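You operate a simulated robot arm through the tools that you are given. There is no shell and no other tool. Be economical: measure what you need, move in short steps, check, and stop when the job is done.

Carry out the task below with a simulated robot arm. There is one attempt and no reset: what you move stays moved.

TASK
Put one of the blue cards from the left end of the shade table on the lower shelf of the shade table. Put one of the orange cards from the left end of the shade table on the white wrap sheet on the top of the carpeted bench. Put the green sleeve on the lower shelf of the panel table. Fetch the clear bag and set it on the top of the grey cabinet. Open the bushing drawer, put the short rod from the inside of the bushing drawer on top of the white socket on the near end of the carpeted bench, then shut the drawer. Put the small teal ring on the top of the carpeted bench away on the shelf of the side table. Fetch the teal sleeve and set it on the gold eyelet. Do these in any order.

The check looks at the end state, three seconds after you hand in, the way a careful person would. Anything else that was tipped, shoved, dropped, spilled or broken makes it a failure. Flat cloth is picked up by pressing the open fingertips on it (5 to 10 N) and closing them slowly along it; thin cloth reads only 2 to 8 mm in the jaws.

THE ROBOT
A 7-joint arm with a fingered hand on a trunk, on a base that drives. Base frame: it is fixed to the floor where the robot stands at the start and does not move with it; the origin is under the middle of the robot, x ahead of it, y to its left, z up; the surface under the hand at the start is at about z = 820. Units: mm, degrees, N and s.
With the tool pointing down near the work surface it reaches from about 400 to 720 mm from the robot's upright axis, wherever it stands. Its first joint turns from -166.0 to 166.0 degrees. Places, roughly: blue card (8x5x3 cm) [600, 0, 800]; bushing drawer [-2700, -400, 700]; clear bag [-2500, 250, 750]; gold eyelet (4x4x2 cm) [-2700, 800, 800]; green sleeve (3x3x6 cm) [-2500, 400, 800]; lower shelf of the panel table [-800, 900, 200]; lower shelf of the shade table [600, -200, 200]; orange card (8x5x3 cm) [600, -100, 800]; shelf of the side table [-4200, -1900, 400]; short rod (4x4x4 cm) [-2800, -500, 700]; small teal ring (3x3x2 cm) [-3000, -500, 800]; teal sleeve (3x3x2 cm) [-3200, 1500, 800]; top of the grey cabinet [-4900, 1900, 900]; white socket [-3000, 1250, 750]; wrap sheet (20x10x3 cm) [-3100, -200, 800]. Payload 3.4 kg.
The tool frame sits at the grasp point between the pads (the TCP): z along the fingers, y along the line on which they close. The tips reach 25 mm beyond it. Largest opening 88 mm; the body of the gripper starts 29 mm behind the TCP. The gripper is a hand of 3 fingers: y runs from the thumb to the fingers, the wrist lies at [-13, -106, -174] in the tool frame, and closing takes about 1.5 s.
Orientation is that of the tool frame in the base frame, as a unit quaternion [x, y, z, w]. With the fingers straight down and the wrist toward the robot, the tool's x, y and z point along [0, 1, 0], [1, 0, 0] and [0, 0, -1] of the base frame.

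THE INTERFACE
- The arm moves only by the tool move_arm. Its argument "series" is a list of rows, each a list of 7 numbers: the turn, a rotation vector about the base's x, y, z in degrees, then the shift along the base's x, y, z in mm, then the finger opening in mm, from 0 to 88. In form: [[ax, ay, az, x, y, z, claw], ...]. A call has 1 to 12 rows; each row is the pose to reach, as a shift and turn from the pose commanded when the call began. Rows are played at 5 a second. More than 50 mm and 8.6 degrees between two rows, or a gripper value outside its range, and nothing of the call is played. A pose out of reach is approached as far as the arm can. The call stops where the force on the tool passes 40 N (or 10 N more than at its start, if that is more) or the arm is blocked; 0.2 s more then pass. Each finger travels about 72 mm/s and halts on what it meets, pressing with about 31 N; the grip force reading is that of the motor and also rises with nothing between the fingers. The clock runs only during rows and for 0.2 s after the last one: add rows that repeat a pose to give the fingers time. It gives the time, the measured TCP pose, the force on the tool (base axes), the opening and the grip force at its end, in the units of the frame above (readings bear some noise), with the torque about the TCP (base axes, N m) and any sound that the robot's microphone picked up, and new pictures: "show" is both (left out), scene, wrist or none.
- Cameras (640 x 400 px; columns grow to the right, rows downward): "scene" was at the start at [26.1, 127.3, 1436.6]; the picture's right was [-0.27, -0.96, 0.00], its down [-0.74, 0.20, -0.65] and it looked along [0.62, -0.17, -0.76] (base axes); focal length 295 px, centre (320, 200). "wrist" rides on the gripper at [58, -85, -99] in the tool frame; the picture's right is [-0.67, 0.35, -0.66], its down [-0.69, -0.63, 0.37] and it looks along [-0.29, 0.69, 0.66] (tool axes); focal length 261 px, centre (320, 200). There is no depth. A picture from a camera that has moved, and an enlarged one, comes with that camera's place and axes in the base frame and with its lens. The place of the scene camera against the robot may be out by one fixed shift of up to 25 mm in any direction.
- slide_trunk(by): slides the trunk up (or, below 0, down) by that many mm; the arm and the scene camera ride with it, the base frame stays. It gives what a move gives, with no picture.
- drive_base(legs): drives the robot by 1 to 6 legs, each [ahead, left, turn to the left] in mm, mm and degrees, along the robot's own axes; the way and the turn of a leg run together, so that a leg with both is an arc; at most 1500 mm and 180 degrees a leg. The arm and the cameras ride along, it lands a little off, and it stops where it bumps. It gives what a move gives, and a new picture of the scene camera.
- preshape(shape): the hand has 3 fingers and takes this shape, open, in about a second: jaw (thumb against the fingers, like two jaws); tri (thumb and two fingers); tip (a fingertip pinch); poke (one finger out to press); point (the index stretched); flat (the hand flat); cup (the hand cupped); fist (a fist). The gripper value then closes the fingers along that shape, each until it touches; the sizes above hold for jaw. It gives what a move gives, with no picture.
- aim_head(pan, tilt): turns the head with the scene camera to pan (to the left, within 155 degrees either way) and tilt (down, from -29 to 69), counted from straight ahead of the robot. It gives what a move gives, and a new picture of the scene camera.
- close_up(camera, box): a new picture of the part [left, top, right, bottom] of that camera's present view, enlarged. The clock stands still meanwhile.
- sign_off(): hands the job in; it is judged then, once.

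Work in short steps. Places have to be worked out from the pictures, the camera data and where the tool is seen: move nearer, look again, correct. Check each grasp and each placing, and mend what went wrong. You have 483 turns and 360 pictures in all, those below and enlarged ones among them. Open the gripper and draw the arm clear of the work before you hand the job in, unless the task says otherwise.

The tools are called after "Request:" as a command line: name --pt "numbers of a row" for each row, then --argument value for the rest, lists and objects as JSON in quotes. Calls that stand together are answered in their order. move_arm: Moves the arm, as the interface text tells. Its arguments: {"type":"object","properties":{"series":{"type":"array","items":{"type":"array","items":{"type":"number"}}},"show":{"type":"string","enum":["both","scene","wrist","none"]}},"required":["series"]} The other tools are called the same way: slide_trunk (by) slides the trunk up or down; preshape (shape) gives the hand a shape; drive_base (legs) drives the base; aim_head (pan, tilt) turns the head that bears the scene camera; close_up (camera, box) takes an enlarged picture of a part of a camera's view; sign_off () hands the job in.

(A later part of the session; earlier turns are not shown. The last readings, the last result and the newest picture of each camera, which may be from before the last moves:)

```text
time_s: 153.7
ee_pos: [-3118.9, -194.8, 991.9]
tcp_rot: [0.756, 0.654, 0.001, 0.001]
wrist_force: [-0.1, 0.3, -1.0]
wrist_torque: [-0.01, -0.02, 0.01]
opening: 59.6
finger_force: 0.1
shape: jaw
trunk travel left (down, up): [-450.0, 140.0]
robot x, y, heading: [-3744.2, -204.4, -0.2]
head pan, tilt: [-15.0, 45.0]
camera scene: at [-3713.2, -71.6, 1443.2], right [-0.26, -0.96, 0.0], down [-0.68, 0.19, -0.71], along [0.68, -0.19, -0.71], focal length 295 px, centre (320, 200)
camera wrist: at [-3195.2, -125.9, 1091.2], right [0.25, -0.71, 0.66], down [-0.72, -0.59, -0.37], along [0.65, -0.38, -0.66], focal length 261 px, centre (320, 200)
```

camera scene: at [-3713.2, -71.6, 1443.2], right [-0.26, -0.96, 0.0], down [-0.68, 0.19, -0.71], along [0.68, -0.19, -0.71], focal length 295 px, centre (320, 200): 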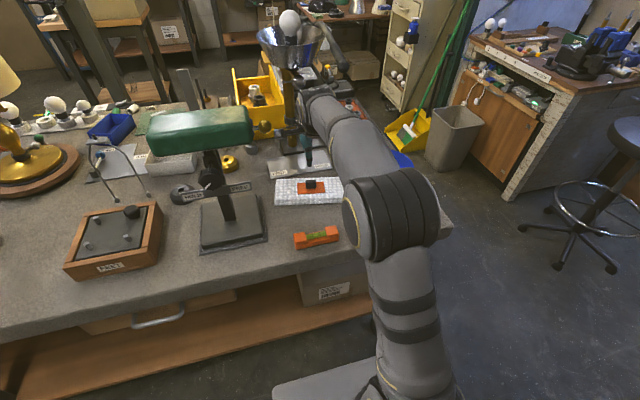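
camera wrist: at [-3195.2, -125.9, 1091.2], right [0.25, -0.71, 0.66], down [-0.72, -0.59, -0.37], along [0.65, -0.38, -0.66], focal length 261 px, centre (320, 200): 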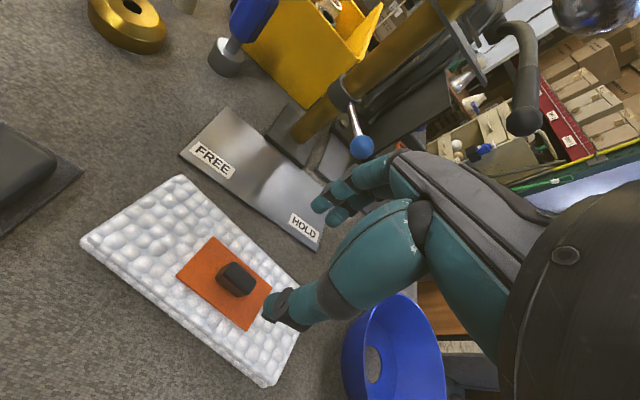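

The card sits on the sheet. Next is the teal ring: I'm retracting the arm and driving round to the south end, facing north.

Request:
move_arm --pt "0 0 4 -40 0 10 60" --pt "0 0 8 -80 0 20 60" --pt "0 0 11 -120 0 30 60" --pt "0 0 11 -160 0 40 60" --pt "0 0 11 -200 0 40 60" --pt "0 0 11 -215 0 40 60" --show "none"

Request:
drive_base --legs '[[-200, 0, 0], [0, -760, 0], [0, 0, 90], [0, -600, 0]]'

Request:
aim_head --pan -40 --tilt 30

```text
time_s: 155.1
ee_pos: [-3335.5, -194.2, 1032.1]
tcp_rot: [0.69, 0.724, 0.001, 0.002]
wrist_force: [0.3, 0.0, -0.3]
wrist_torque: [0.0, 0.01, -0.02]
opening: 59.8
finger_force: 0.0
shape: jaw
trunk travel left (down, up): [-450.0, 140.0]
robot x, y, heading: [-3743.0, -198.7, 0.2]
head pan, tilt: [-15.0, 45.0]
```

```text
time_s: 167.3
ee_pos: [-3368.0, -549.8, 1031.2]
tcp_rot: [-0.04, 0.999, 0.003, 0.0]
wrist_force: [0.9, 0.2, -1.1]
wrist_torque: [-0.05, 0.02, 0.02]
opening: 59.7
finger_force: 0.1
shape: jaw
trunk travel left (down, up): [-450.0, 140.0]
robot x, y, heading: [-3350.7, -959.7, 91.4]
head pan, tilt: [-15.0, 45.0]
camera scene: at [-3475.8, -953.5, 1443.2], right [0.97, -0.23, 0.0], down [-0.16, -0.69, -0.71], along [0.16, 0.69, -0.71], focal length 295 px, centre (320, 200)
```

scene: 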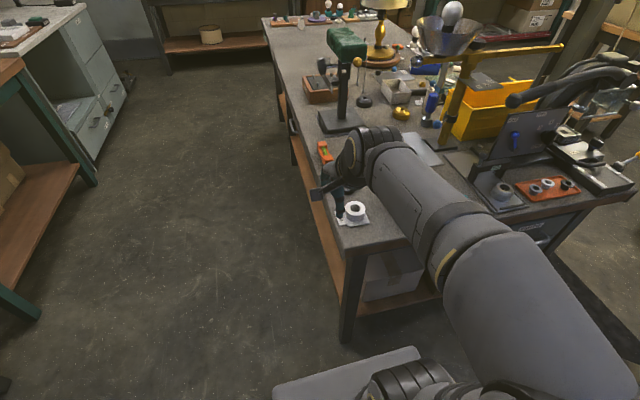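

```text
time_s: 168.2
ee_pos: [-3367.8, -550.2, 1030.8]
tcp_rot: [-0.038, 0.999, 0.002, 0.001]
wrist_force: [-0.6, 0.0, 0.3]
wrist_torque: [0.03, -0.03, 0.0]
opening: 59.9
finger_force: 0.0
shape: jaw
trunk travel left (down, up): [-450.0, 140.0]
robot x, y, heading: [-3351.2, -957.6, 91.6]
head pan, tilt: [-40.0, 30.0]
camera scene: at [-3438.6, -961.7, 1465.8], right [0.78, -0.62, 0.0], down [-0.31, -0.39, -0.87], along [0.54, 0.68, -0.5], focal length 295 px, centre (320, 200)
```

scene: 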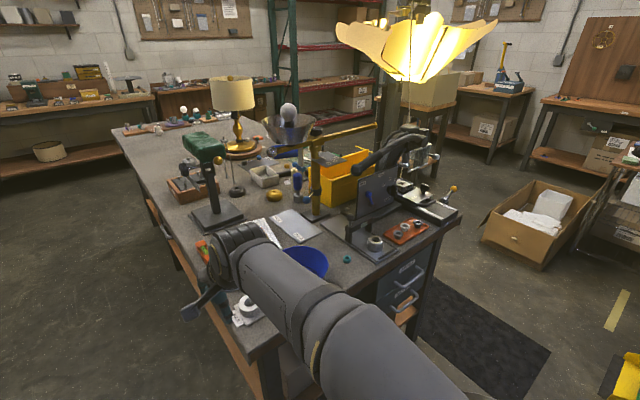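

The ring is at about [-2930, -465]. I'm sidestepping right about 425 mm to stand in front of it.

Request:
drive_base --legs '[[0, 0, -1.5], [0, -425, 0]]'

Request:
move_arm --pt "0 0 0 0 20 -30 70" --pt "0 0 0 0 40 -60 70" --show "wrist"

```text
time_s: 171.2
ee_pos: [-2927.4, -548.4, 1031.5]
tcp_rot: [-0.026, 1.0, 0.003, 0.0]
wrist_force: [0.2, 0.5, 0.4]
wrist_torque: [-0.02, -0.03, -0.01]
opening: 59.7
finger_force: 0.1
shape: jaw
trunk travel left (down, up): [-450.0, 140.0]
robot x, y, heading: [-2922.9, -955.3, 90.2]
head pan, tilt: [-40.0, 30.0]
camera scene: at [-3010.1, -958.9, 1465.8], right [0.77, -0.64, 0.0], down [-0.32, -0.38, -0.87], along [0.56, 0.66, -0.5], focal length 295 px, centre (320, 200)
```

scene: 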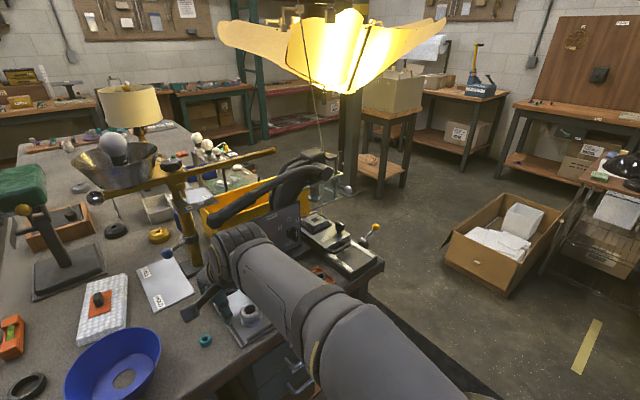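

```text
time_s: 171.8
ee_pos: [-2926.9, -504.9, 969.2]
tcp_rot: [-0.026, 1.0, 0.002, 0.001]
wrist_force: [-0.3, 0.3, 0.1]
wrist_torque: [0.01, 0.03, -0.01]
opening: 69.6
finger_force: 0.1
shape: jaw
trunk travel left (down, up): [-450.0, 140.0]
robot x, y, heading: [-2923.1, -958.9, 89.9]
head pan, tilt: [-40.0, 30.0]
camera wrist: at [-2981.3, -595.6, 1068.9], right [0.65, 0.38, 0.66], down [0.72, -0.59, -0.37], along [0.25, 0.71, -0.66], focal length 261 px, centre (320, 200)
```

wrist: 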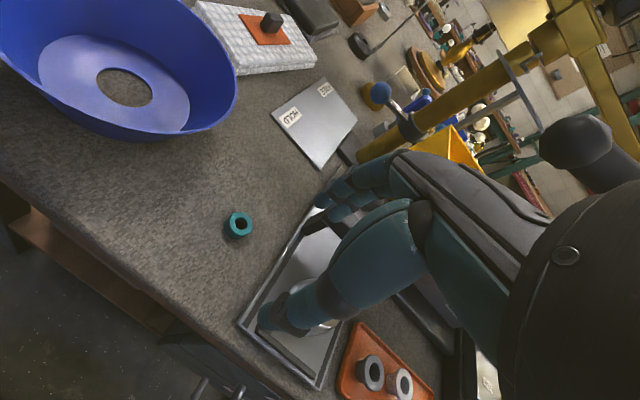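

The ring is at about [-2952, -455]. I'm moving over it and descending to z≈870 first.

Request:
move_arm --pt "0 0 0 -10 20 -20 60" --pt "0 0 0 -25 48 -40 55" --pt "0 0 0 -25 50 -75 55" --pt "0 0 0 -25 50 -97 55" --pt "0 0 0 -25 50 -97 55" --show "wrist"

Request:
close_up --camera "wrist" --box '[200, 150, 400, 350]'

```text
time_s: 173.0
ee_pos: [-2953.5, -456.8, 873.1]
tcp_rot: [-0.026, 1.0, 0.002, 0.0]
wrist_force: [-0.4, -0.1, -0.7]
wrist_torque: [-0.03, 0.0, -0.03]
opening: 55.4
finger_force: 0.1
shape: jaw
trunk travel left (down, up): [-450.0, 140.0]
robot x, y, heading: [-2921.9, -959.0, 89.8]
head pan, tilt: [-40.0, 30.0]
camera wrist: at [-3007.3, -547.1, 971.9], right [0.65, 0.38, 0.66], down [0.72, -0.59, -0.37], along [0.25, 0.71, -0.66], focal length 261 px, centre (320, 200)
```

wrist: 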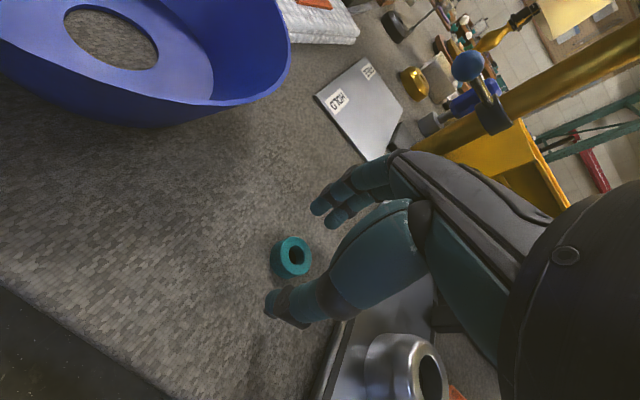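

```text
2.00 times, centred on (300, 250) of wrist
camera zoom: at [-3007.3, -547.1, 971.9], right [0.65, 0.38, 0.66], down [0.72, -0.59, -0.37], along [0.25, 0.71, -0.66], focal length 521 px, centre (360, 100)
```

zoom: 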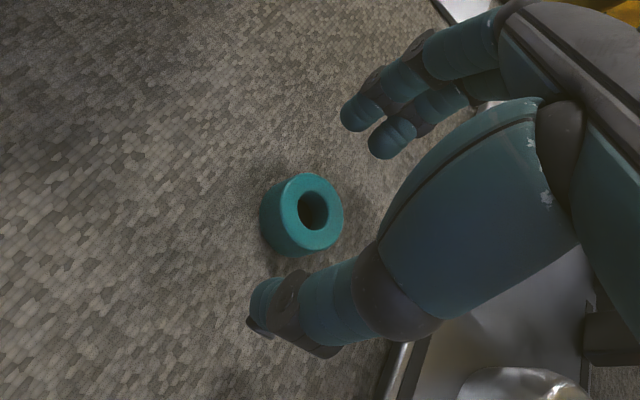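

The triangulated ring is at [-2953, -459, ~838], right under the hand. I'm descending 21 mm and closing.

Request:
move_arm --pt "0 0 0 0 -1 -8 55" --pt "0 0 0 0 -1 -16 55" --pt "0 0 0 0 -1 -20 55" --pt "0 0 0 0 -1 -20 35" --pt "0 0 0 0 -1 -20 20" --pt "0 0 0 0 -1 -20 10" --pt "0 0 0 0 -1 -20 10" --pt "0 0 0 0 -1 -20 10" --show "wrist"

```text
time_s: 174.8
ee_pos: [-2954.4, -458.6, 853.9]
tcp_rot: [-0.027, 1.0, 0.002, 0.001]
wrist_force: [0.4, -0.7, -0.4]
wrist_torque: [0.01, -0.01, 0.02]
opening: 9.8
finger_force: 31.0
shape: jaw
trunk travel left (down, up): [-450.0, 140.0]
robot x, y, heading: [-2924.0, -957.7, 89.9]
head pan, tilt: [-40.0, 30.0]
camera wrist: at [-3007.7, -549.1, 953.1], right [0.65, 0.38, 0.66], down [0.72, -0.59, -0.37], along [0.25, 0.71, -0.66], focal length 261 px, centre (320, 200)
```

wrist: 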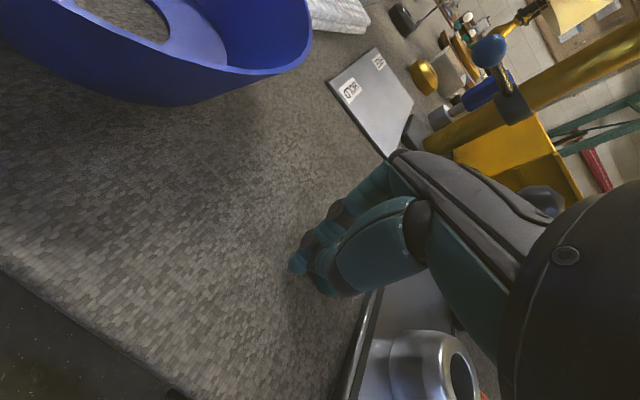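

The fingers closed to the commanded 10 mm, so the ring was probably missed. I'm rising, opening, and looking.

Request:
move_arm --pt "0 0 0 0 0 0 10" --pt "0 0 0 0 0 30 10" --pt "0 0 0 0 0 50 10" --pt "0 0 0 0 0 50 10" --show "wrist"

Request:
close_up --camera "wrist" --box '[200, 150, 400, 350]'

```text
time_s: 175.8
ee_pos: [-2952.1, -462.1, 905.5]
tcp_rot: [-0.026, 1.0, 0.003, 0.001]
wrist_force: [-0.3, -0.4, -0.1]
wrist_torque: [0.0, 0.0, -0.01]
opening: 9.8
finger_force: 31.0
shape: jaw
trunk travel left (down, up): [-450.0, 140.0]
robot x, y, heading: [-2920.9, -957.8, 90.0]
head pan, tilt: [-40.0, 30.0]
camera wrist: at [-3006.4, -550.0, 1004.0], right [0.65, 0.38, 0.66], down [0.72, -0.59, -0.37], along [0.25, 0.71, -0.66], focal length 261 px, centre (320, 200)
```

wrist: 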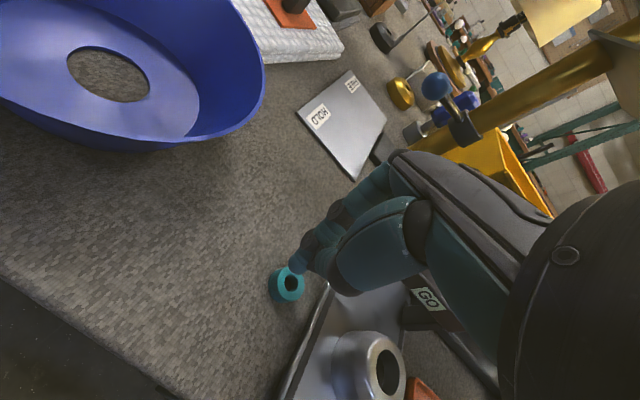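

```text
2.00 times, centred on (300, 250) of wrist
camera zoom: at [-3006.4, -550.0, 1004.0], right [0.65, 0.38, 0.66], down [0.72, -0.59, -0.37], along [0.25, 0.71, -0.66], focal length 521 px, centre (360, 100)
```

zoom: 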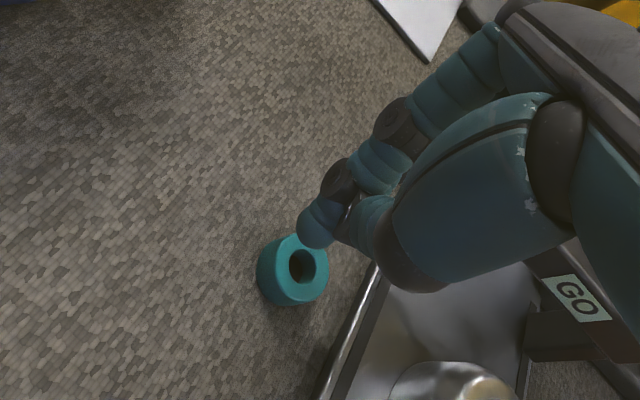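

The ring slipped out sideways by about 20 mm. I'm opening, moving toward its new spot, and re-measuring.

Request:
move_arm --pt "0 0 0 0 0 5 30" --pt "0 0 0 10 0 5 60" --pt "0 0 0 22 2 5 60" --pt "0 0 0 22 2 -5 60" --pt "0 0 0 22 2 -5 60" --show "wrist"

Request:
close_up --camera "wrist" --box '[200, 150, 400, 350]'

Request:
aim_head --pan -15 --tilt 50

```text
time_s: 177.0
ee_pos: [-2931.2, -456.7, 897.9]
tcp_rot: [-0.027, 1.0, 0.003, 0.001]
wrist_force: [0.8, -0.1, -0.2]
wrist_torque: [0.01, 0.02, -0.02]
opening: 59.7
finger_force: 0.0
shape: jaw
trunk travel left (down, up): [-450.0, 140.0]
robot x, y, heading: [-2924.4, -955.8, 89.8]
head pan, tilt: [-40.0, 30.0]
camera wrist: at [-2984.6, -546.8, 997.4], right [0.65, 0.38, 0.66], down [0.72, -0.59, -0.37], along [0.25, 0.71, -0.66], focal length 261 px, centre (320, 200)
```

wrist: 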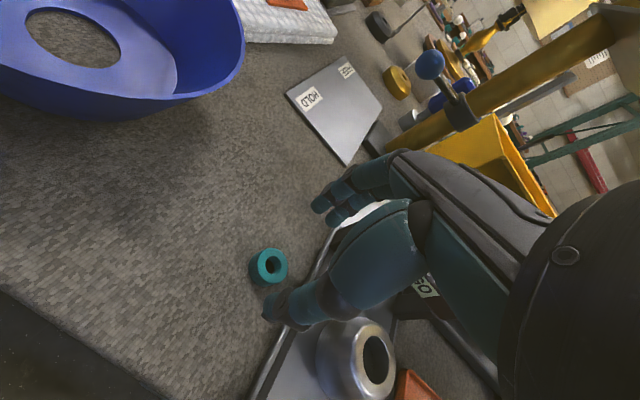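

```text
2.00 times, centred on (300, 250) of wrist
camera zoom: at [-2984.6, -546.8, 997.4], right [0.65, 0.38, 0.66], down [0.72, -0.59, -0.37], along [0.25, 0.71, -0.66], focal length 521 px, centre (360, 100)
```

zoom: 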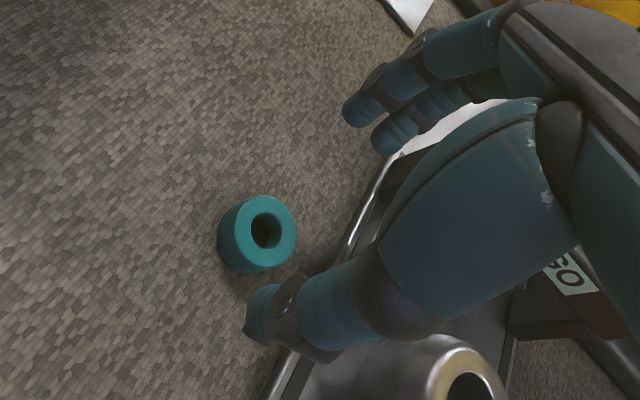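

```text
time_s: 177.9
ee_pos: [-2930.5, -457.7, 898.8]
tcp_rot: [-0.026, 1.0, 0.003, 0.0]
wrist_force: [0.0, 1.1, -0.7]
wrist_torque: [0.01, -0.01, 0.03]
opening: 59.7
finger_force: 0.0
shape: jaw
trunk travel left (down, up): [-450.0, 140.0]
robot x, y, heading: [-2920.4, -960.0, 89.8]
head pan, tilt: [-15.0, 50.0]
camera scene: at [-3048.4, -953.7, 1436.3], right [0.97, -0.26, 0.0], down [-0.2, -0.74, -0.64], along [0.17, 0.62, -0.77], focal length 295 px, centre (320, 200)
```

scene: 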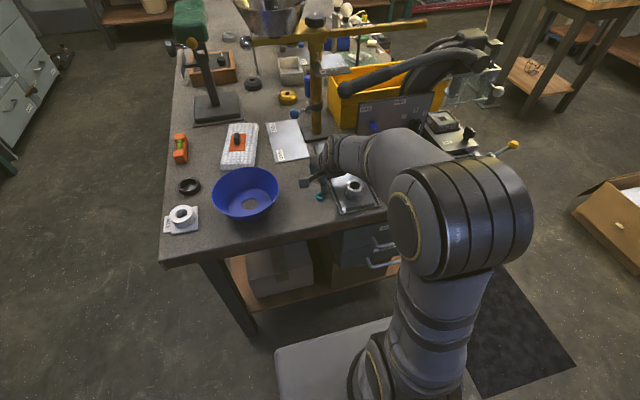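

Now the ring measures [-2928, -458] with its top near z≈841. I'm descending lower this time and closing slowly, pausing at 34 mm to look.

Request:
move_arm --pt "0 0 0 1 -1 -20 60" --pt "0 0 0 1 -1 -40 60" --pt "0 0 0 1 -1 -48 60" --pt "0 0 0 1 -1 -52 60" --pt "0 0 0 1 -1 -52 50" --pt "0 0 0 1 -1 -52 42" --pt "0 0 0 1 -1 -52 36" --pt "0 0 0 1 -1 -52 36" --show "none"

Request:
close_up --camera "wrist" --box '[200, 150, 400, 350]'

```text
time_s: 178.8
ee_pos: [-2929.7, -454.5, 855.5]
tcp_rot: [-0.025, 1.0, 0.013, 0.001]
wrist_force: [-1.1, 0.1, 17.8]
wrist_torque: [-0.78, 0.01, -0.03]
opening: 61.1
finger_force: 0.2
shape: jaw
trunk travel left (down, up): [-450.0, 140.0]
robot x, y, heading: [-2920.6, -955.6, 90.0]
head pan, tilt: [-15.0, 50.0]
stopped in row 4: the force on the tool passed its limit at 47 N (the readings are from after the stop); the commanded pose is now the measured one
```

```text
2.00 times, centred on (300, 250) of wrist
camera zoom: at [-2984.4, -545.9, 952.2], right [0.65, 0.36, 0.67], down [0.72, -0.59, -0.38], along [0.25, 0.72, -0.64], focal length 521 px, centre (360, 100)
```

zoom: 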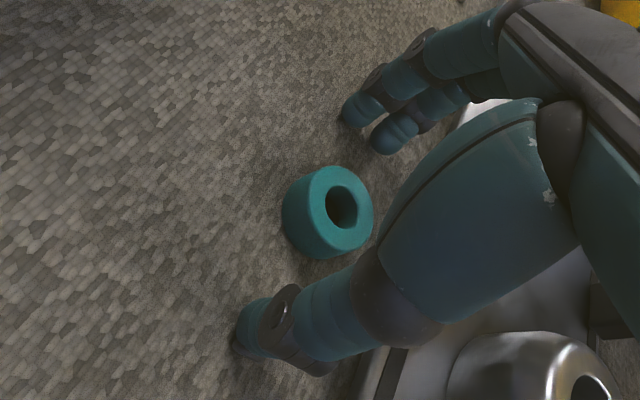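

The open thumb touched the bench at TCP 856, so the tips come up as they close. I'll ease up, close to 42, lower again, then close.

Request:
move_arm --pt "0 0 0 2 -3 6 60" --pt "0 0 0 2 -3 6 50" --pt "0 0 0 2 -3 6 42" --pt "0 0 0 2 -3 6 42" --pt "0 0 0 2 -3 0 42" --pt "0 0 0 2 -3 -3 42" --show "none"

Request:
close_up --camera "wrist" --box '[200, 150, 400, 350]'

```text
time_s: 180.4
ee_pos: [-2927.3, -455.1, 856.8]
tcp_rot: [-0.024, 1.0, 0.019, 0.001]
wrist_force: [-0.4, -1.0, 22.8]
wrist_torque: [-0.78, 0.02, -0.04]
opening: 44.4
finger_force: 0.0
shape: jaw
trunk travel left (down, up): [-450.0, 140.0]
robot x, y, heading: [-2923.1, -960.6, 90.1]
head pan, tilt: [-15.0, 50.0]
stopped in row 6: the force on the tool passed its limit at 41 N (the readings are from after the stop); the commanded pose is now the measured one
```

```text
2.00 times, centred on (300, 250) of wrist
camera zoom: at [-2982.5, -547.4, 952.1], right [0.65, 0.36, 0.67], down [0.72, -0.58, -0.39], along [0.25, 0.73, -0.63], focal length 521 px, centre (360, 100)
```

zoom: 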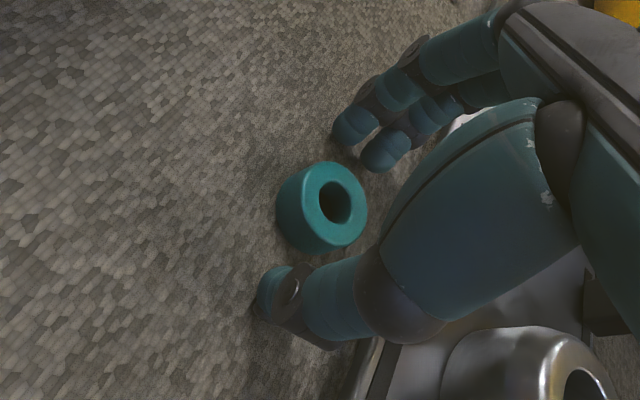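

The hand had tilted 2° from pressing. I'm levelling it, backing up 3 mm, then closing slowly on the ring.

Request:
move_arm --pt "-1 0 0 0 -2 4 44" --pt "-2 0 0 0 -3 4 44" --pt "-2 0 0 0 -3 3 40" --pt "-2 0 0 0 -3 3 36" --pt "-2 0 0 0 -3 3 33" --pt "-2 0 0 0 -3 3 30" --pt "-2 0 0 0 -3 3 30" --show "none"

Request:
close_up --camera "wrist" --box '[200, 150, 400, 350]'

```text
time_s: 182.0
ee_pos: [-2927.9, -458.5, 856.6]
tcp_rot: [-0.023, 1.0, -0.003, 0.001]
wrist_force: [0.2, 0.4, -0.3]
wrist_torque: [-0.03, -0.01, -0.01]
opening: 30.3
finger_force: 0.1
shape: jaw
trunk travel left (down, up): [-450.0, 140.0]
robot x, y, heading: [-2921.8, -959.9, 90.2]
head pan, tilt: [-15.0, 50.0]
```

```text
2.00 times, centred on (300, 250) of wrist
camera zoom: at [-2982.3, -546.7, 956.3], right [0.65, 0.38, 0.65], down [0.72, -0.6, -0.36], along [0.25, 0.7, -0.66], focal length 521 px, centre (360, 100)
```

zoom: 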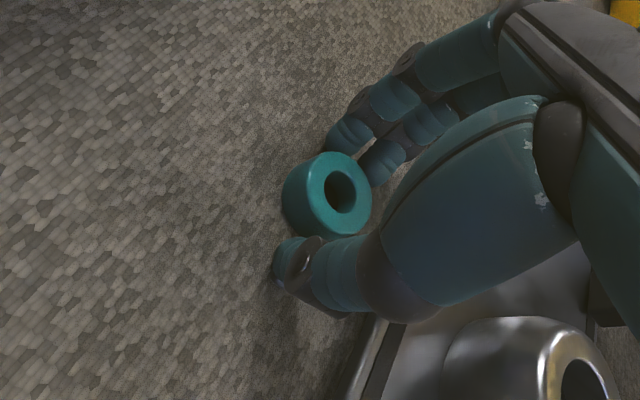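

The ring is touching both sides. I'm closing further.

Request:
move_arm --pt "0 0 0 0 0 0 27" --pt "0 0 0 0 0 0 24" --pt "0 0 0 0 0 0 20" --pt "0 0 0 0 0 0 15" --pt "0 0 0 0 0 0 15" --show "none"

Request:
close_up --camera "wrist" --box '[200, 150, 400, 350]'

```text
time_s: 183.2
ee_pos: [-2927.2, -458.3, 856.9]
tcp_rot: [-0.024, 1.0, -0.003, 0.001]
wrist_force: [0.7, 0.0, 0.4]
wrist_torque: [0.01, 0.02, -0.02]
opening: 18.3
finger_force: 31.3
shape: jaw
trunk travel left (down, up): [-450.0, 140.0]
robot x, y, heading: [-2920.3, -956.1, 89.9]
head pan, tilt: [-15.0, 50.0]
```

```text
2.00 times, centred on (300, 250) of wrist
camera zoom: at [-2982.3, -546.7, 956.3], right [0.65, 0.38, 0.65], down [0.72, -0.6, -0.36], along [0.25, 0.7, -0.66], focal length 521 px, centre (360, 100)
```

zoom: 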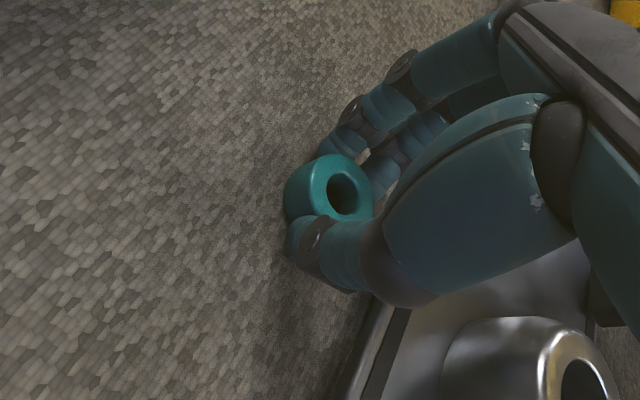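

Gripped at 18.3 mm with 31 N. I'm lifting gently.

Request:
move_arm --pt "0 0 0 0 0 0 10" --pt "0 0 0 0 0 8 8" --pt "0 0 0 0 0 30 8" --pt "0 0 0 0 0 70 8" --pt "0 0 0 0 0 100 8" --show "wrist"

```text
time_s: 184.4
ee_pos: [-2927.1, -457.5, 955.8]
tcp_rot: [-0.024, 1.0, -0.003, 0.001]
wrist_force: [0.2, 0.1, -0.9]
wrist_torque: [-0.01, -0.01, -0.03]
opening: 18.2
finger_force: 31.2
shape: jaw
trunk travel left (down, up): [-450.0, 140.0]
robot x, y, heading: [-2919.8, -955.5, 90.0]
head pan, tilt: [-15.0, 50.0]
camera wrist: at [-2981.4, -546.5, 1054.9], right [0.65, 0.39, 0.65], down [0.72, -0.6, -0.36], along [0.25, 0.7, -0.66], focal length 261 px, centre (320, 200)
```

wrist: 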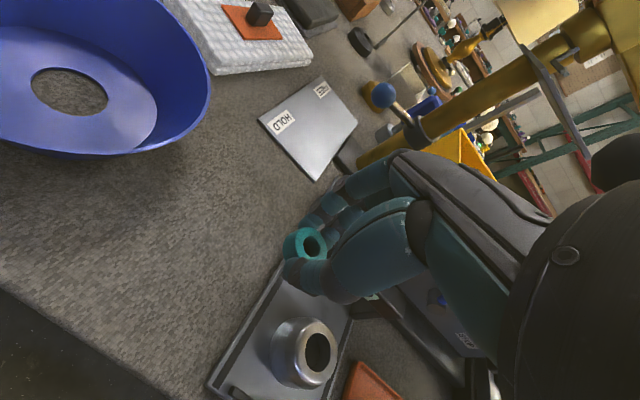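

The ring is held. I'm pulling the hand in and driving toward the north side of the side table, around [-4180, -1150] facing south.

Request:
move_arm --pt "0 0 0 0 -30 20 8" --pt "0 0 0 0 -60 30 8" --pt "0 0 0 0 -90 40 8" --show "none"

Request:
drive_base --legs '[[-90, 0, 0], [0, 0, 90], [1230, 0, 0], [0, 0, 90]]'

Request:
aim_head --pan 0 --tilt 35

```text
time_s: 185.2
ee_pos: [-2929.1, -548.0, 999.1]
tcp_rot: [-0.025, 1.0, -0.003, 0.001]
wrist_force: [0.0, 0.2, 0.4]
wrist_torque: [-0.03, 0.03, -0.03]
opening: 18.2
finger_force: 30.6
shape: jaw
trunk travel left (down, up): [-450.0, 140.0]
robot x, y, heading: [-2920.1, -958.9, 90.2]
head pan, tilt: [-15.0, 50.0]
```

```text
time_s: 199.7
ee_pos: [-4128.2, -1480.2, 997.3]
tcp_rot: [1.0, 0.03, -0.001, -0.003]
wrist_force: [-0.4, 0.4, 0.2]
wrist_torque: [0.01, 0.01, 0.04]
opening: 17.8
finger_force: 30.6
shape: jaw
trunk travel left (down, up): [-450.0, 140.0]
robot x, y, heading: [-4138.4, -1069.3, -89.3]
head pan, tilt: [-15.0, 50.0]
camera scene: at [-3988.9, -1092.5, 1436.3], right [-0.97, 0.25, 0.0], down [0.19, 0.74, -0.64], along [-0.16, -0.62, -0.77], focal length 295 px, centre (320, 200)
```

scene: 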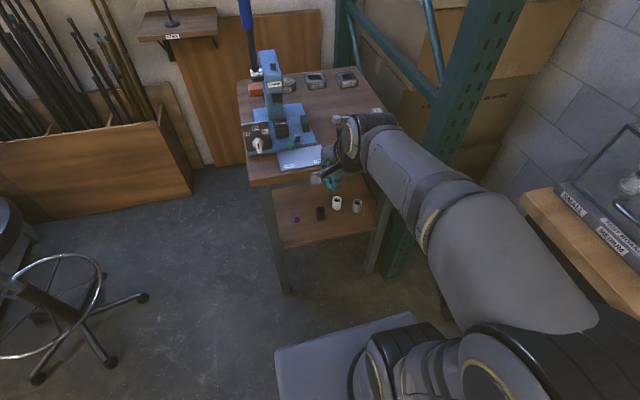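

```text
time_s: 200.5
ee_pos: [-4128.0, -1479.9, 997.0]
tcp_rot: [1.0, 0.029, -0.001, -0.002]
wrist_force: [0.0, 0.6, 0.2]
wrist_torque: [-0.04, -0.04, 0.0]
opening: 17.9
finger_force: 31.0
shape: jaw
trunk travel left (down, up): [-450.0, 140.0]
robot x, y, heading: [-4140.2, -1070.3, -89.1]
head pan, tilt: [0.0, 35.0]
camera scene: at [-3968.8, -1106.0, 1457.9], right [-1.0, -0.01, 0.0], down [-0.01, 0.57, -0.82], along [0.01, -0.82, -0.57], focal length 295 px, centre (320, 200)
```

scene: 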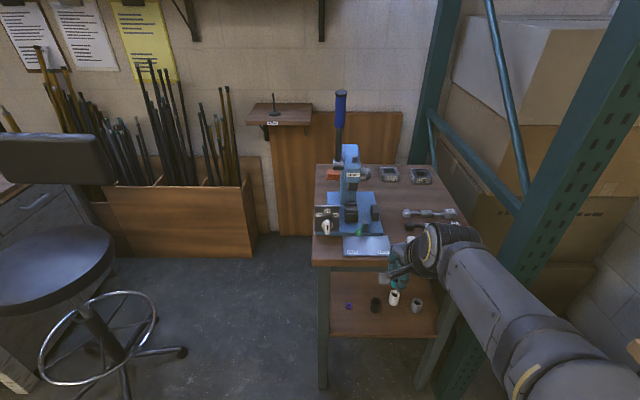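

The shelf's items sit in a row at y≈-1845. There is a free spot in front of the gap near [-4135, -1785]. I'm lowering the trunk and approaching.

Request:
slide_trunk --by -400

Request:
drive_base --legs '[[190, 0, -0.8]]'

Request:
move_arm --pt "0 0 0 0 0 -30 8" --pt "0 0 0 0 0 -60 8" --pt "0 0 0 0 0 -90 8" --pt "0 0 0 0 0 -90 8"

```text
time_s: 204.3
ee_pos: [-4128.3, -1478.4, 597.7]
tcp_rot: [1.0, 0.03, -0.001, -0.002]
wrist_force: [-0.4, 0.0, 0.2]
wrist_torque: [-0.02, 0.02, 0.0]
opening: 17.8
finger_force: 30.8
shape: jaw
trunk travel left (down, up): [-50.0, 540.0]
robot x, y, heading: [-4138.6, -1069.5, -89.3]
head pan, tilt: [0.0, 35.0]
```

```text
time_s: 205.9
ee_pos: [-4133.3, -1672.6, 597.6]
tcp_rot: [1.0, 0.022, -0.001, -0.002]
wrist_force: [0.2, 0.7, -0.8]
wrist_torque: [0.01, -0.04, -0.02]
opening: 18.0
finger_force: 31.2
shape: jaw
trunk travel left (down, up): [-50.0, 540.0]
robot x, y, heading: [-4138.6, -1259.7, -90.3]
head pan, tilt: [0.0, 35.0]
camera scene: at [-3968.6, -1299.6, 1058.0], right [-1.0, 0.01, 0.0], down [0.0, 0.57, -0.82], along [0.0, -0.82, -0.57], focal length 295 px, centre (320, 200)
```

scene: 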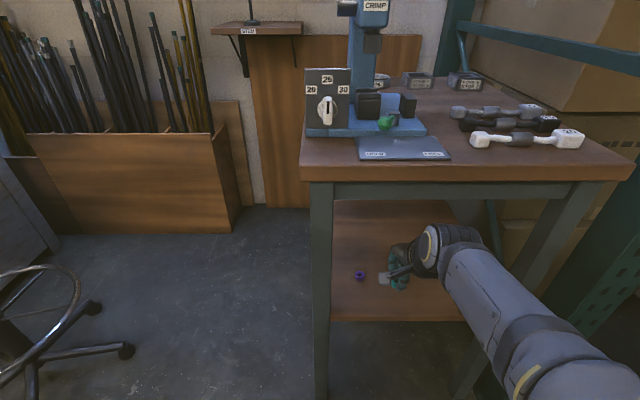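

```text
time_s: 206.9
ee_pos: [-4133.2, -1669.9, 507.4]
tcp_rot: [1.0, 0.021, -0.002, -0.003]
wrist_force: [-0.1, -0.4, 0.2]
wrist_torque: [0.01, 0.02, 0.03]
opening: 18.0
finger_force: 30.3
shape: jaw
trunk travel left (down, up): [-50.0, 540.0]
robot x, y, heading: [-4136.4, -1260.7, -90.1]
head pan, tilt: [0.0, 35.0]
camera scene: at [-3968.6, -1299.6, 1058.0], right [-1.0, 0.01, 0.0], down [0.0, 0.57, -0.82], along [0.0, -0.82, -0.57], focal length 295 px, centre (320, 200)
camera wrist: at [-4079.8, -1586.1, 607.3], right [-0.65, -0.38, 0.65], down [-0.71, 0.6, -0.36], along [-0.26, -0.7, -0.66], focal length 261 px, centre (320, 200)
```

scene: 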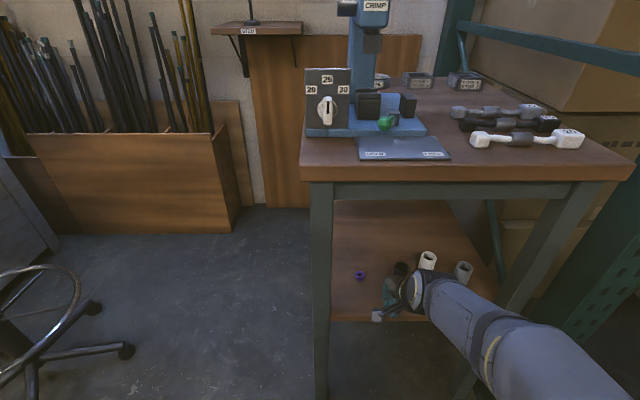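
wrist: 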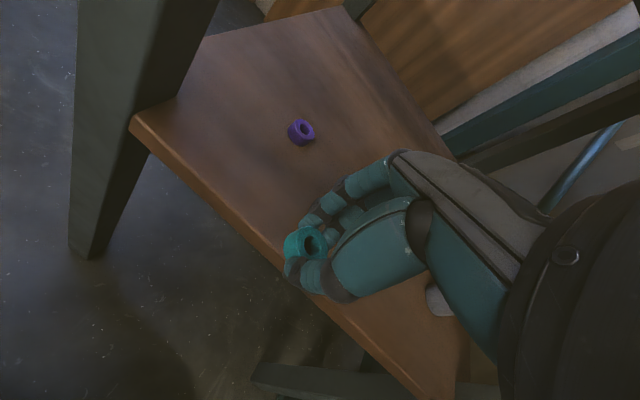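

The purple ring is at about [-4088, -1847]. I'm moving in to y≈-1782 at z≈470.

Request:
move_arm --pt "0 0 0 0 -35 -10 8" --pt "0 0 0 0 -70 -20 8" --pt "0 0 0 0 -100 -30 8" --pt "0 0 0 0 -112 -37 8" --pt "0 0 0 0 -112 -37 8"

```text
time_s: 208.1
ee_pos: [-4133.3, -1783.3, 470.8]
tcp_rot: [1.0, 0.021, -0.001, -0.003]
wrist_force: [-1.1, 0.1, -0.5]
wrist_torque: [-0.02, 0.02, 0.0]
opening: 18.2
finger_force: 31.2
shape: jaw
trunk travel left (down, up): [-50.0, 540.0]
robot x, y, heading: [-4141.1, -1262.5, -90.2]
head pan, tilt: [0.0, 35.0]
camera scene: at [-3968.6, -1299.6, 1058.0], right [-1.0, 0.01, 0.0], down [0.0, 0.57, -0.82], along [0.0, -0.82, -0.57], focal length 295 px, centre (320, 200)
camera wrist: at [-4079.5, -1696.8, 571.1], right [-0.65, -0.38, 0.65], down [-0.71, 0.6, -0.36], along [-0.26, -0.7, -0.66], focal length 261 px, centre (320, 200)
```

scene: 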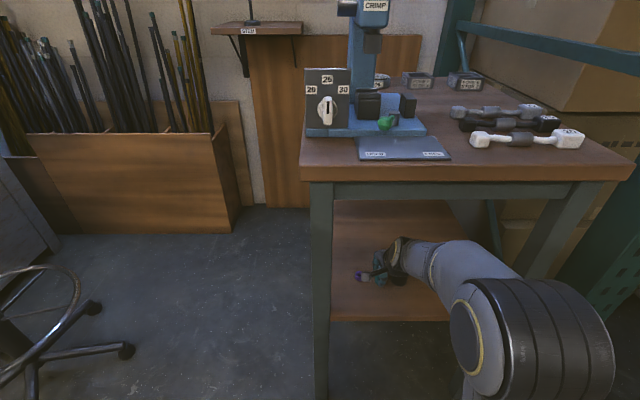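
wrist: 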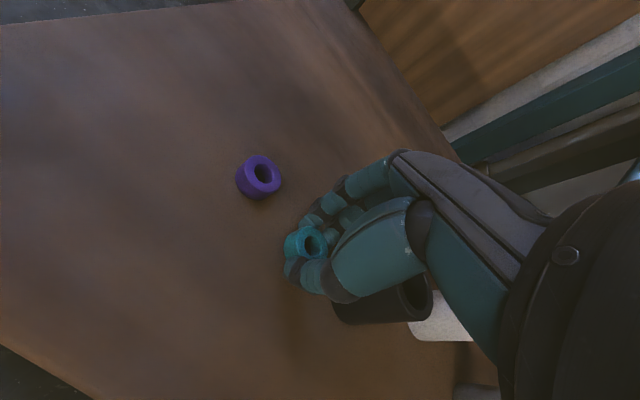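

The spot is clear. I'm lowering.

Request:
move_arm --pt "0 0 0 0 0 -15 8" --pt "0 0 0 0 0 -27 8" --pt "0 0 0 0 0 -30 8" --pt "0 0 0 0 0 -33 8" --show "none"

Request:
move_arm --pt "0 0 0 0 0 -2 8" --pt "0 0 0 0 0 -4 8" --pt "0 0 0 0 0 -6 8" --show "none"

```text
time_s: 208.5
ee_pos: [-4133.3, -1786.7, 465.8]
tcp_rot: [1.0, 0.021, -0.001, 0.008]
wrist_force: [-0.3, 3.9, 20.3]
wrist_torque: [0.46, -0.06, -0.01]
opening: 19.3
finger_force: 31.1
shape: jaw
trunk travel left (down, up): [-50.0, 540.0]
robot x, y, heading: [-4137.9, -1260.9, -90.3]
head pan, tilt: [0.0, 35.0]
stopped in row 2: the force on the tool passed its limit at 53 N (the readings are from after the stop); the commanded pose is now the measured one
```

```text
time_s: 208.9
ee_pos: [-4133.3, -1788.4, 465.0]
tcp_rot: [1.0, 0.02, 0.0, 0.011]
wrist_force: [0.9, 4.8, 18.6]
wrist_torque: [0.44, -0.06, 0.03]
opening: 18.8
finger_force: 30.7
shape: jaw
trunk travel left (down, up): [-50.0, 540.0]
robot x, y, heading: [-4142.8, -1259.5, -90.5]
head pan, tilt: [0.0, 35.0]
stopped in row 2: the force on the tool passed its limit at 44 N (the readings are from after the stop); the commanded pose is now the measured one
```

Contact at z≈466, so the shelf is near 437. I'm easing up 2 mm, levelling, then opening gently.

Request:
move_arm --pt "-0.7 0 0 0 2 2 14" --pt "-1.2 0 0 0 4 2 18" --pt "-1.2 0 0 0 4 2 25" --pt "-1.2 0 0 0 4 2 34" --pt "-1.2 0 0 0 4 2 44" --pt "-1.2 0 0 0 4 2 44" --show "wrist"

```text
time_s: 210.3
ee_pos: [-4132.3, -1782.8, 465.8]
tcp_rot: [1.0, 0.021, -0.001, 0.019]
wrist_force: [-0.7, -3.6, 10.3]
wrist_torque: [0.12, -0.03, -0.05]
opening: 39.9
finger_force: 0.0
shape: jaw
trunk travel left (down, up): [-50.0, 540.0]
robot x, y, heading: [-4134.3, -1257.6, -90.3]
head pan, tilt: [0.0, 35.0]
camera wrist: at [-4079.0, -1693.1, 561.5], right [-0.65, -0.35, 0.67], down [-0.71, 0.59, -0.39], along [-0.26, -0.73, -0.63], focal length 261 px, centre (320, 200)
```

wrist: 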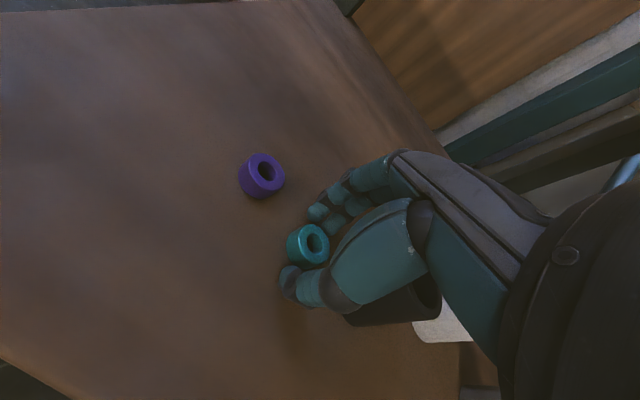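

The ring is on the shelf. I'm rising straight up while levelling the hand, then checking.

Request:
move_arm --pt "0 0 0 0 0 8 50" --pt "0 0 0 0 0 25 50" --pt "1 0 0 0 0 45 50" --pt "2.2 0 0 0 0 60 50" --pt "2.2 0 0 0 0 60 50" --show "wrist"

```text
time_s: 211.5
ee_pos: [-4133.3, -1781.8, 525.7]
tcp_rot: [1.0, 0.021, -0.001, -0.001]
wrist_force: [0.4, 0.6, 0.6]
wrist_torque: [0.0, 0.01, -0.01]
opening: 49.4
finger_force: 0.1
shape: jaw
trunk travel left (down, up): [-50.0, 540.0]
robot x, y, heading: [-4140.2, -1261.2, -90.4]
head pan, tilt: [0.0, 35.0]
camera wrist: at [-4079.8, -1696.3, 625.3], right [-0.65, -0.38, 0.66], down [-0.71, 0.6, -0.36], along [-0.26, -0.7, -0.66], focal length 261 px, centre (320, 200)
```

wrist: 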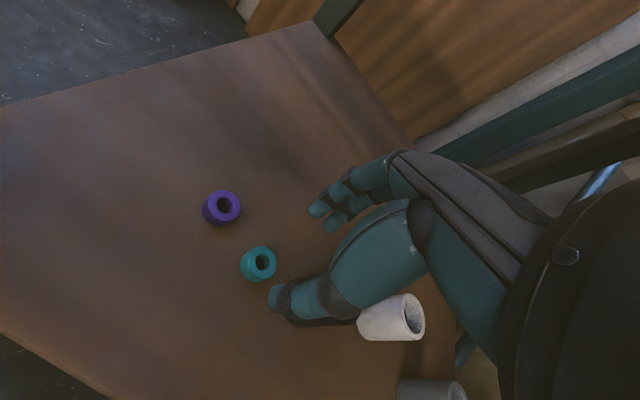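

The ring is set down upright. I'm withdrawing the hand, backing off, and checking the shelf.

Request:
move_arm --pt "0 0 0 0 40 0 50" --pt "0 0 0 0 80 10 50" --pt "0 0 0 0 115 20 50" --show "none"

Request:
drive_base --legs '[[-220, 0, 0]]'

Request:
close_up --camera "scene" --box '[300, 220, 500, 345]'

Request:
slide_trunk --by 400

```text
time_s: 212.3
ee_pos: [-4134.7, -1667.3, 548.7]
tcp_rot: [1.0, 0.021, -0.001, 0.0]
wrist_force: [0.5, -0.1, 1.1]
wrist_torque: [-0.02, 0.01, 0.01]
opening: 49.8
finger_force: 0.0
shape: jaw
trunk travel left (down, up): [-50.0, 540.0]
robot x, y, heading: [-4143.2, -1259.4, -90.2]
head pan, tilt: [0.0, 35.0]
```

```text
time_s: 214.0
ee_pos: [-4132.2, -1448.5, 548.2]
tcp_rot: [1.0, 0.022, -0.001, 0.0]
wrist_force: [0.0, -0.2, -0.3]
wrist_torque: [-0.01, 0.03, 0.01]
opening: 49.4
finger_force: 0.1
shape: jaw
trunk travel left (down, up): [-50.0, 540.0]
robot x, y, heading: [-4138.1, -1041.8, -90.1]
head pan, tilt: [0.0, 35.0]
camera scene: at [-3967.7, -1080.7, 1058.0], right [-1.0, 0.0, 0.0], down [0.0, 0.57, -0.82], along [0.0, -0.82, -0.57], focal length 295 px, centre (320, 200)
```

scene: 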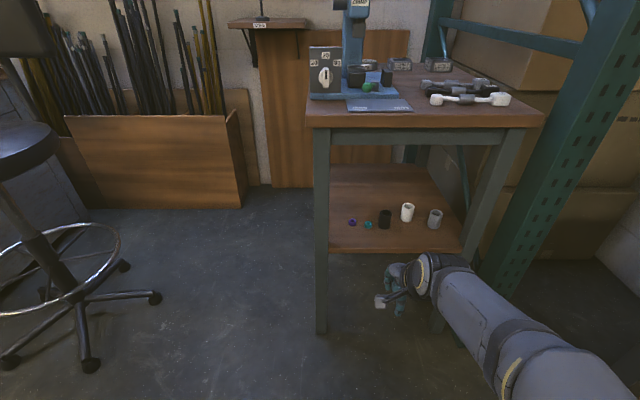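

```text
3.20 times, centred on (400, 282) of scene
camera zoom: at [-3967.7, -1080.7, 1058.0], right [-1.0, 0.0, 0.0], down [0.0, 0.57, -0.82], along [0.0, -0.82, -0.57], focal length 944 px, centre (64, -64)
```

zoom: 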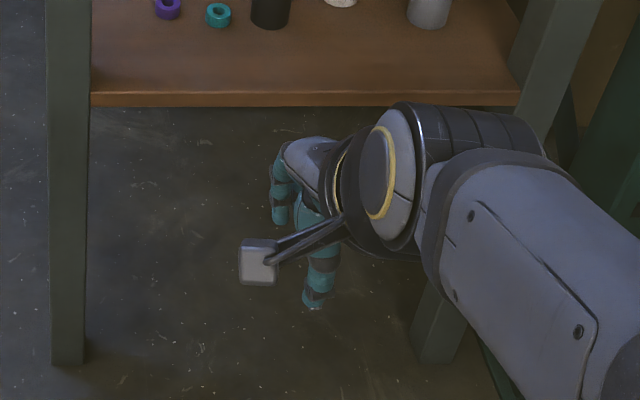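

```text
time_s: 217.8
ee_pos: [-4132.1, -1449.3, 948.8]
tcp_rot: [1.0, 0.022, -0.001, -0.001]
wrist_force: [0.4, -0.1, 0.0]
wrist_torque: [-0.01, -0.02, 0.01]
opening: 49.4
finger_force: 0.0
shape: jaw
trunk travel left (down, up): [-450.0, 140.0]
robot x, y, heading: [-4135.8, -1042.3, -89.9]
head pan, tilt: [0.0, 35.0]
```

The shelf looks right, with everything standing. Next is the bushing drawer: I'm driving to the south end, facing north at about [-2740, -1110].

Request:
drive_base --legs '[[0, 0, 90], [1395, -60, 0], [0, 0, 90]]'

Request:
aim_head --pan -5 --tilt 45

Request:
close_up --camera "scene" --box '[220, 80, 460, 280]'

```text
time_s: 232.4
ee_pos: [-2752.1, -698.8, 948.2]
tcp_rot: [-0.019, 1.0, -0.001, 0.001]
wrist_force: [-0.6, -0.1, -0.2]
wrist_torque: [0.0, 0.02, 0.01]
opening: 49.6
finger_force: 0.1
shape: jaw
trunk travel left (down, up): [-450.0, 140.0]
robot x, y, heading: [-2748.6, -1102.6, 89.8]
head pan, tilt: [0.0, 35.0]
camera scene: at [-2895.2, -1086.8, 1458.0], right [1.0, -0.01, 0.0], down [-0.01, -0.57, -0.82], along [0.01, 0.82, -0.57], focal length 295 px, centre (320, 200)
```

scene: 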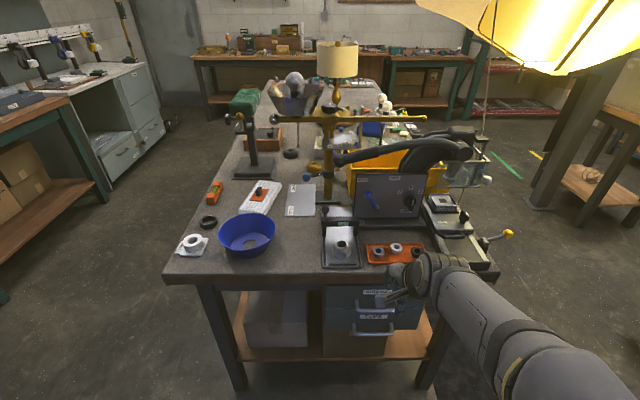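

```text
time_s: 233.1
ee_pos: [-2751.5, -700.3, 947.6]
tcp_rot: [-0.02, 1.0, 0.0, 0.001]
wrist_force: [0.3, -0.6, 0.7]
wrist_torque: [0.01, 0.01, 0.05]
opening: 49.5
finger_force: 0.0
shape: jaw
trunk travel left (down, up): [-450.0, 140.0]
robot x, y, heading: [-2748.3, -1107.1, 89.5]
head pan, tilt: [-5.0, 45.0]
camera scene: at [-2888.2, -1093.9, 1443.2], right [1.0, -0.1, 0.0], down [-0.07, -0.7, -0.71], along [0.07, 0.7, -0.71], focal length 295 px, centre (320, 200)
```

scene: 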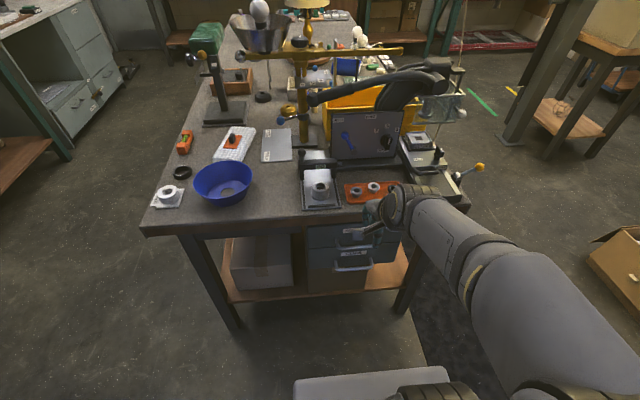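

```text
2.00 times, centred on (340, 180) of scene
camera zoom: at [-2888.2, -1093.9, 1443.2], right [1.0, -0.1, 0.0], down [-0.07, -0.7, -0.71], along [0.07, 0.7, -0.71], focal length 590 px, centre (280, 240)
```

zoom: 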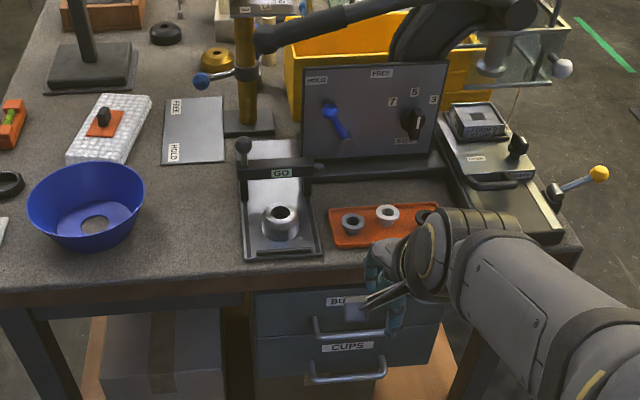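

The BUSHING drawer is the upper one, with a horizontal bar handle. I'm lowering the hand in front of it to measure with the wrist camera.

Request:
slide_trunk --by -120

Request:
move_arm --pt "0 0 0 -10 0 -10 50" --pt "0 0 0 -20 0 -10 50"

Request:
close_up --camera "wrist" --box '[160, 60, 480, 320]'

```text
time_s: 234.6
ee_pos: [-2751.0, -698.5, 828.6]
tcp_rot: [-0.019, 1.0, -0.001, 0.0]
wrist_force: [0.2, 0.5, 0.5]
wrist_torque: [0.03, 0.03, 0.0]
opening: 49.6
finger_force: 0.1
shape: jaw
trunk travel left (down, up): [-330.0, 260.0]
robot x, y, heading: [-2748.3, -1108.4, 89.8]
head pan, tilt: [-5.0, 45.0]
```

```text
time_s: 235.2
ee_pos: [-2772.8, -697.7, 817.1]
tcp_rot: [-0.018, 1.0, 0.0, 0.001]
wrist_force: [1.0, -0.1, -0.1]
wrist_torque: [0.03, -0.01, -0.04]
opening: 49.5
finger_force: 0.1
shape: jaw
trunk travel left (down, up): [-330.0, 260.0]
robot x, y, heading: [-2749.6, -1104.1, 89.4]
head pan, tilt: [-5.0, 45.0]
camera scene: at [-2888.2, -1093.8, 1323.2], right [1.0, -0.1, 0.0], down [-0.07, -0.7, -0.71], along [0.07, 0.7, -0.71], focal length 295 px, centre (320, 200)
camera wrist: at [-2828.9, -786.3, 917.2], right [0.66, 0.37, 0.66], down [0.71, -0.6, -0.36], along [0.26, 0.7, -0.66], focal length 261 px, centre (320, 200)
```

scene: 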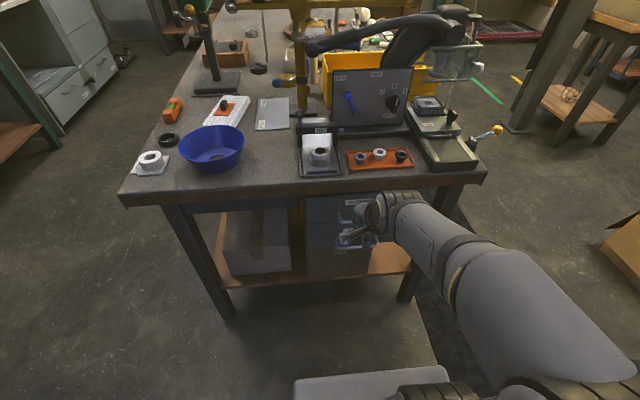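
wrist: 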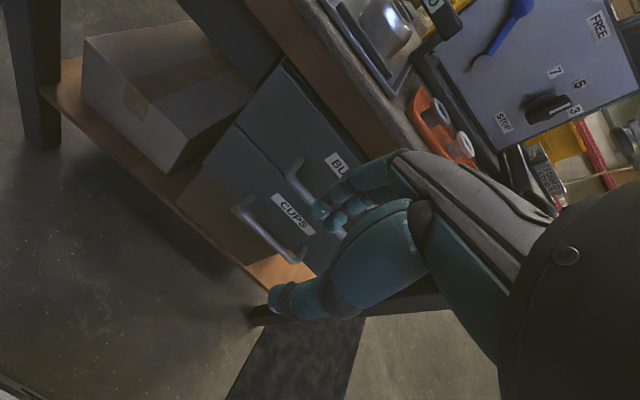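

```text
1.54 times, centred on (320, 190) of wrist
camera zoom: at [-2828.9, -786.3, 917.2], right [0.66, 0.37, 0.66], down [0.71, -0.6, -0.36], along [0.26, 0.7, -0.66], focal length 401 px, centre (320, 215)
```

zoom: 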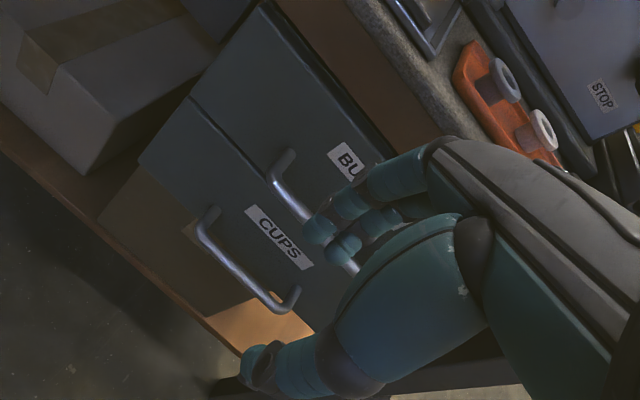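

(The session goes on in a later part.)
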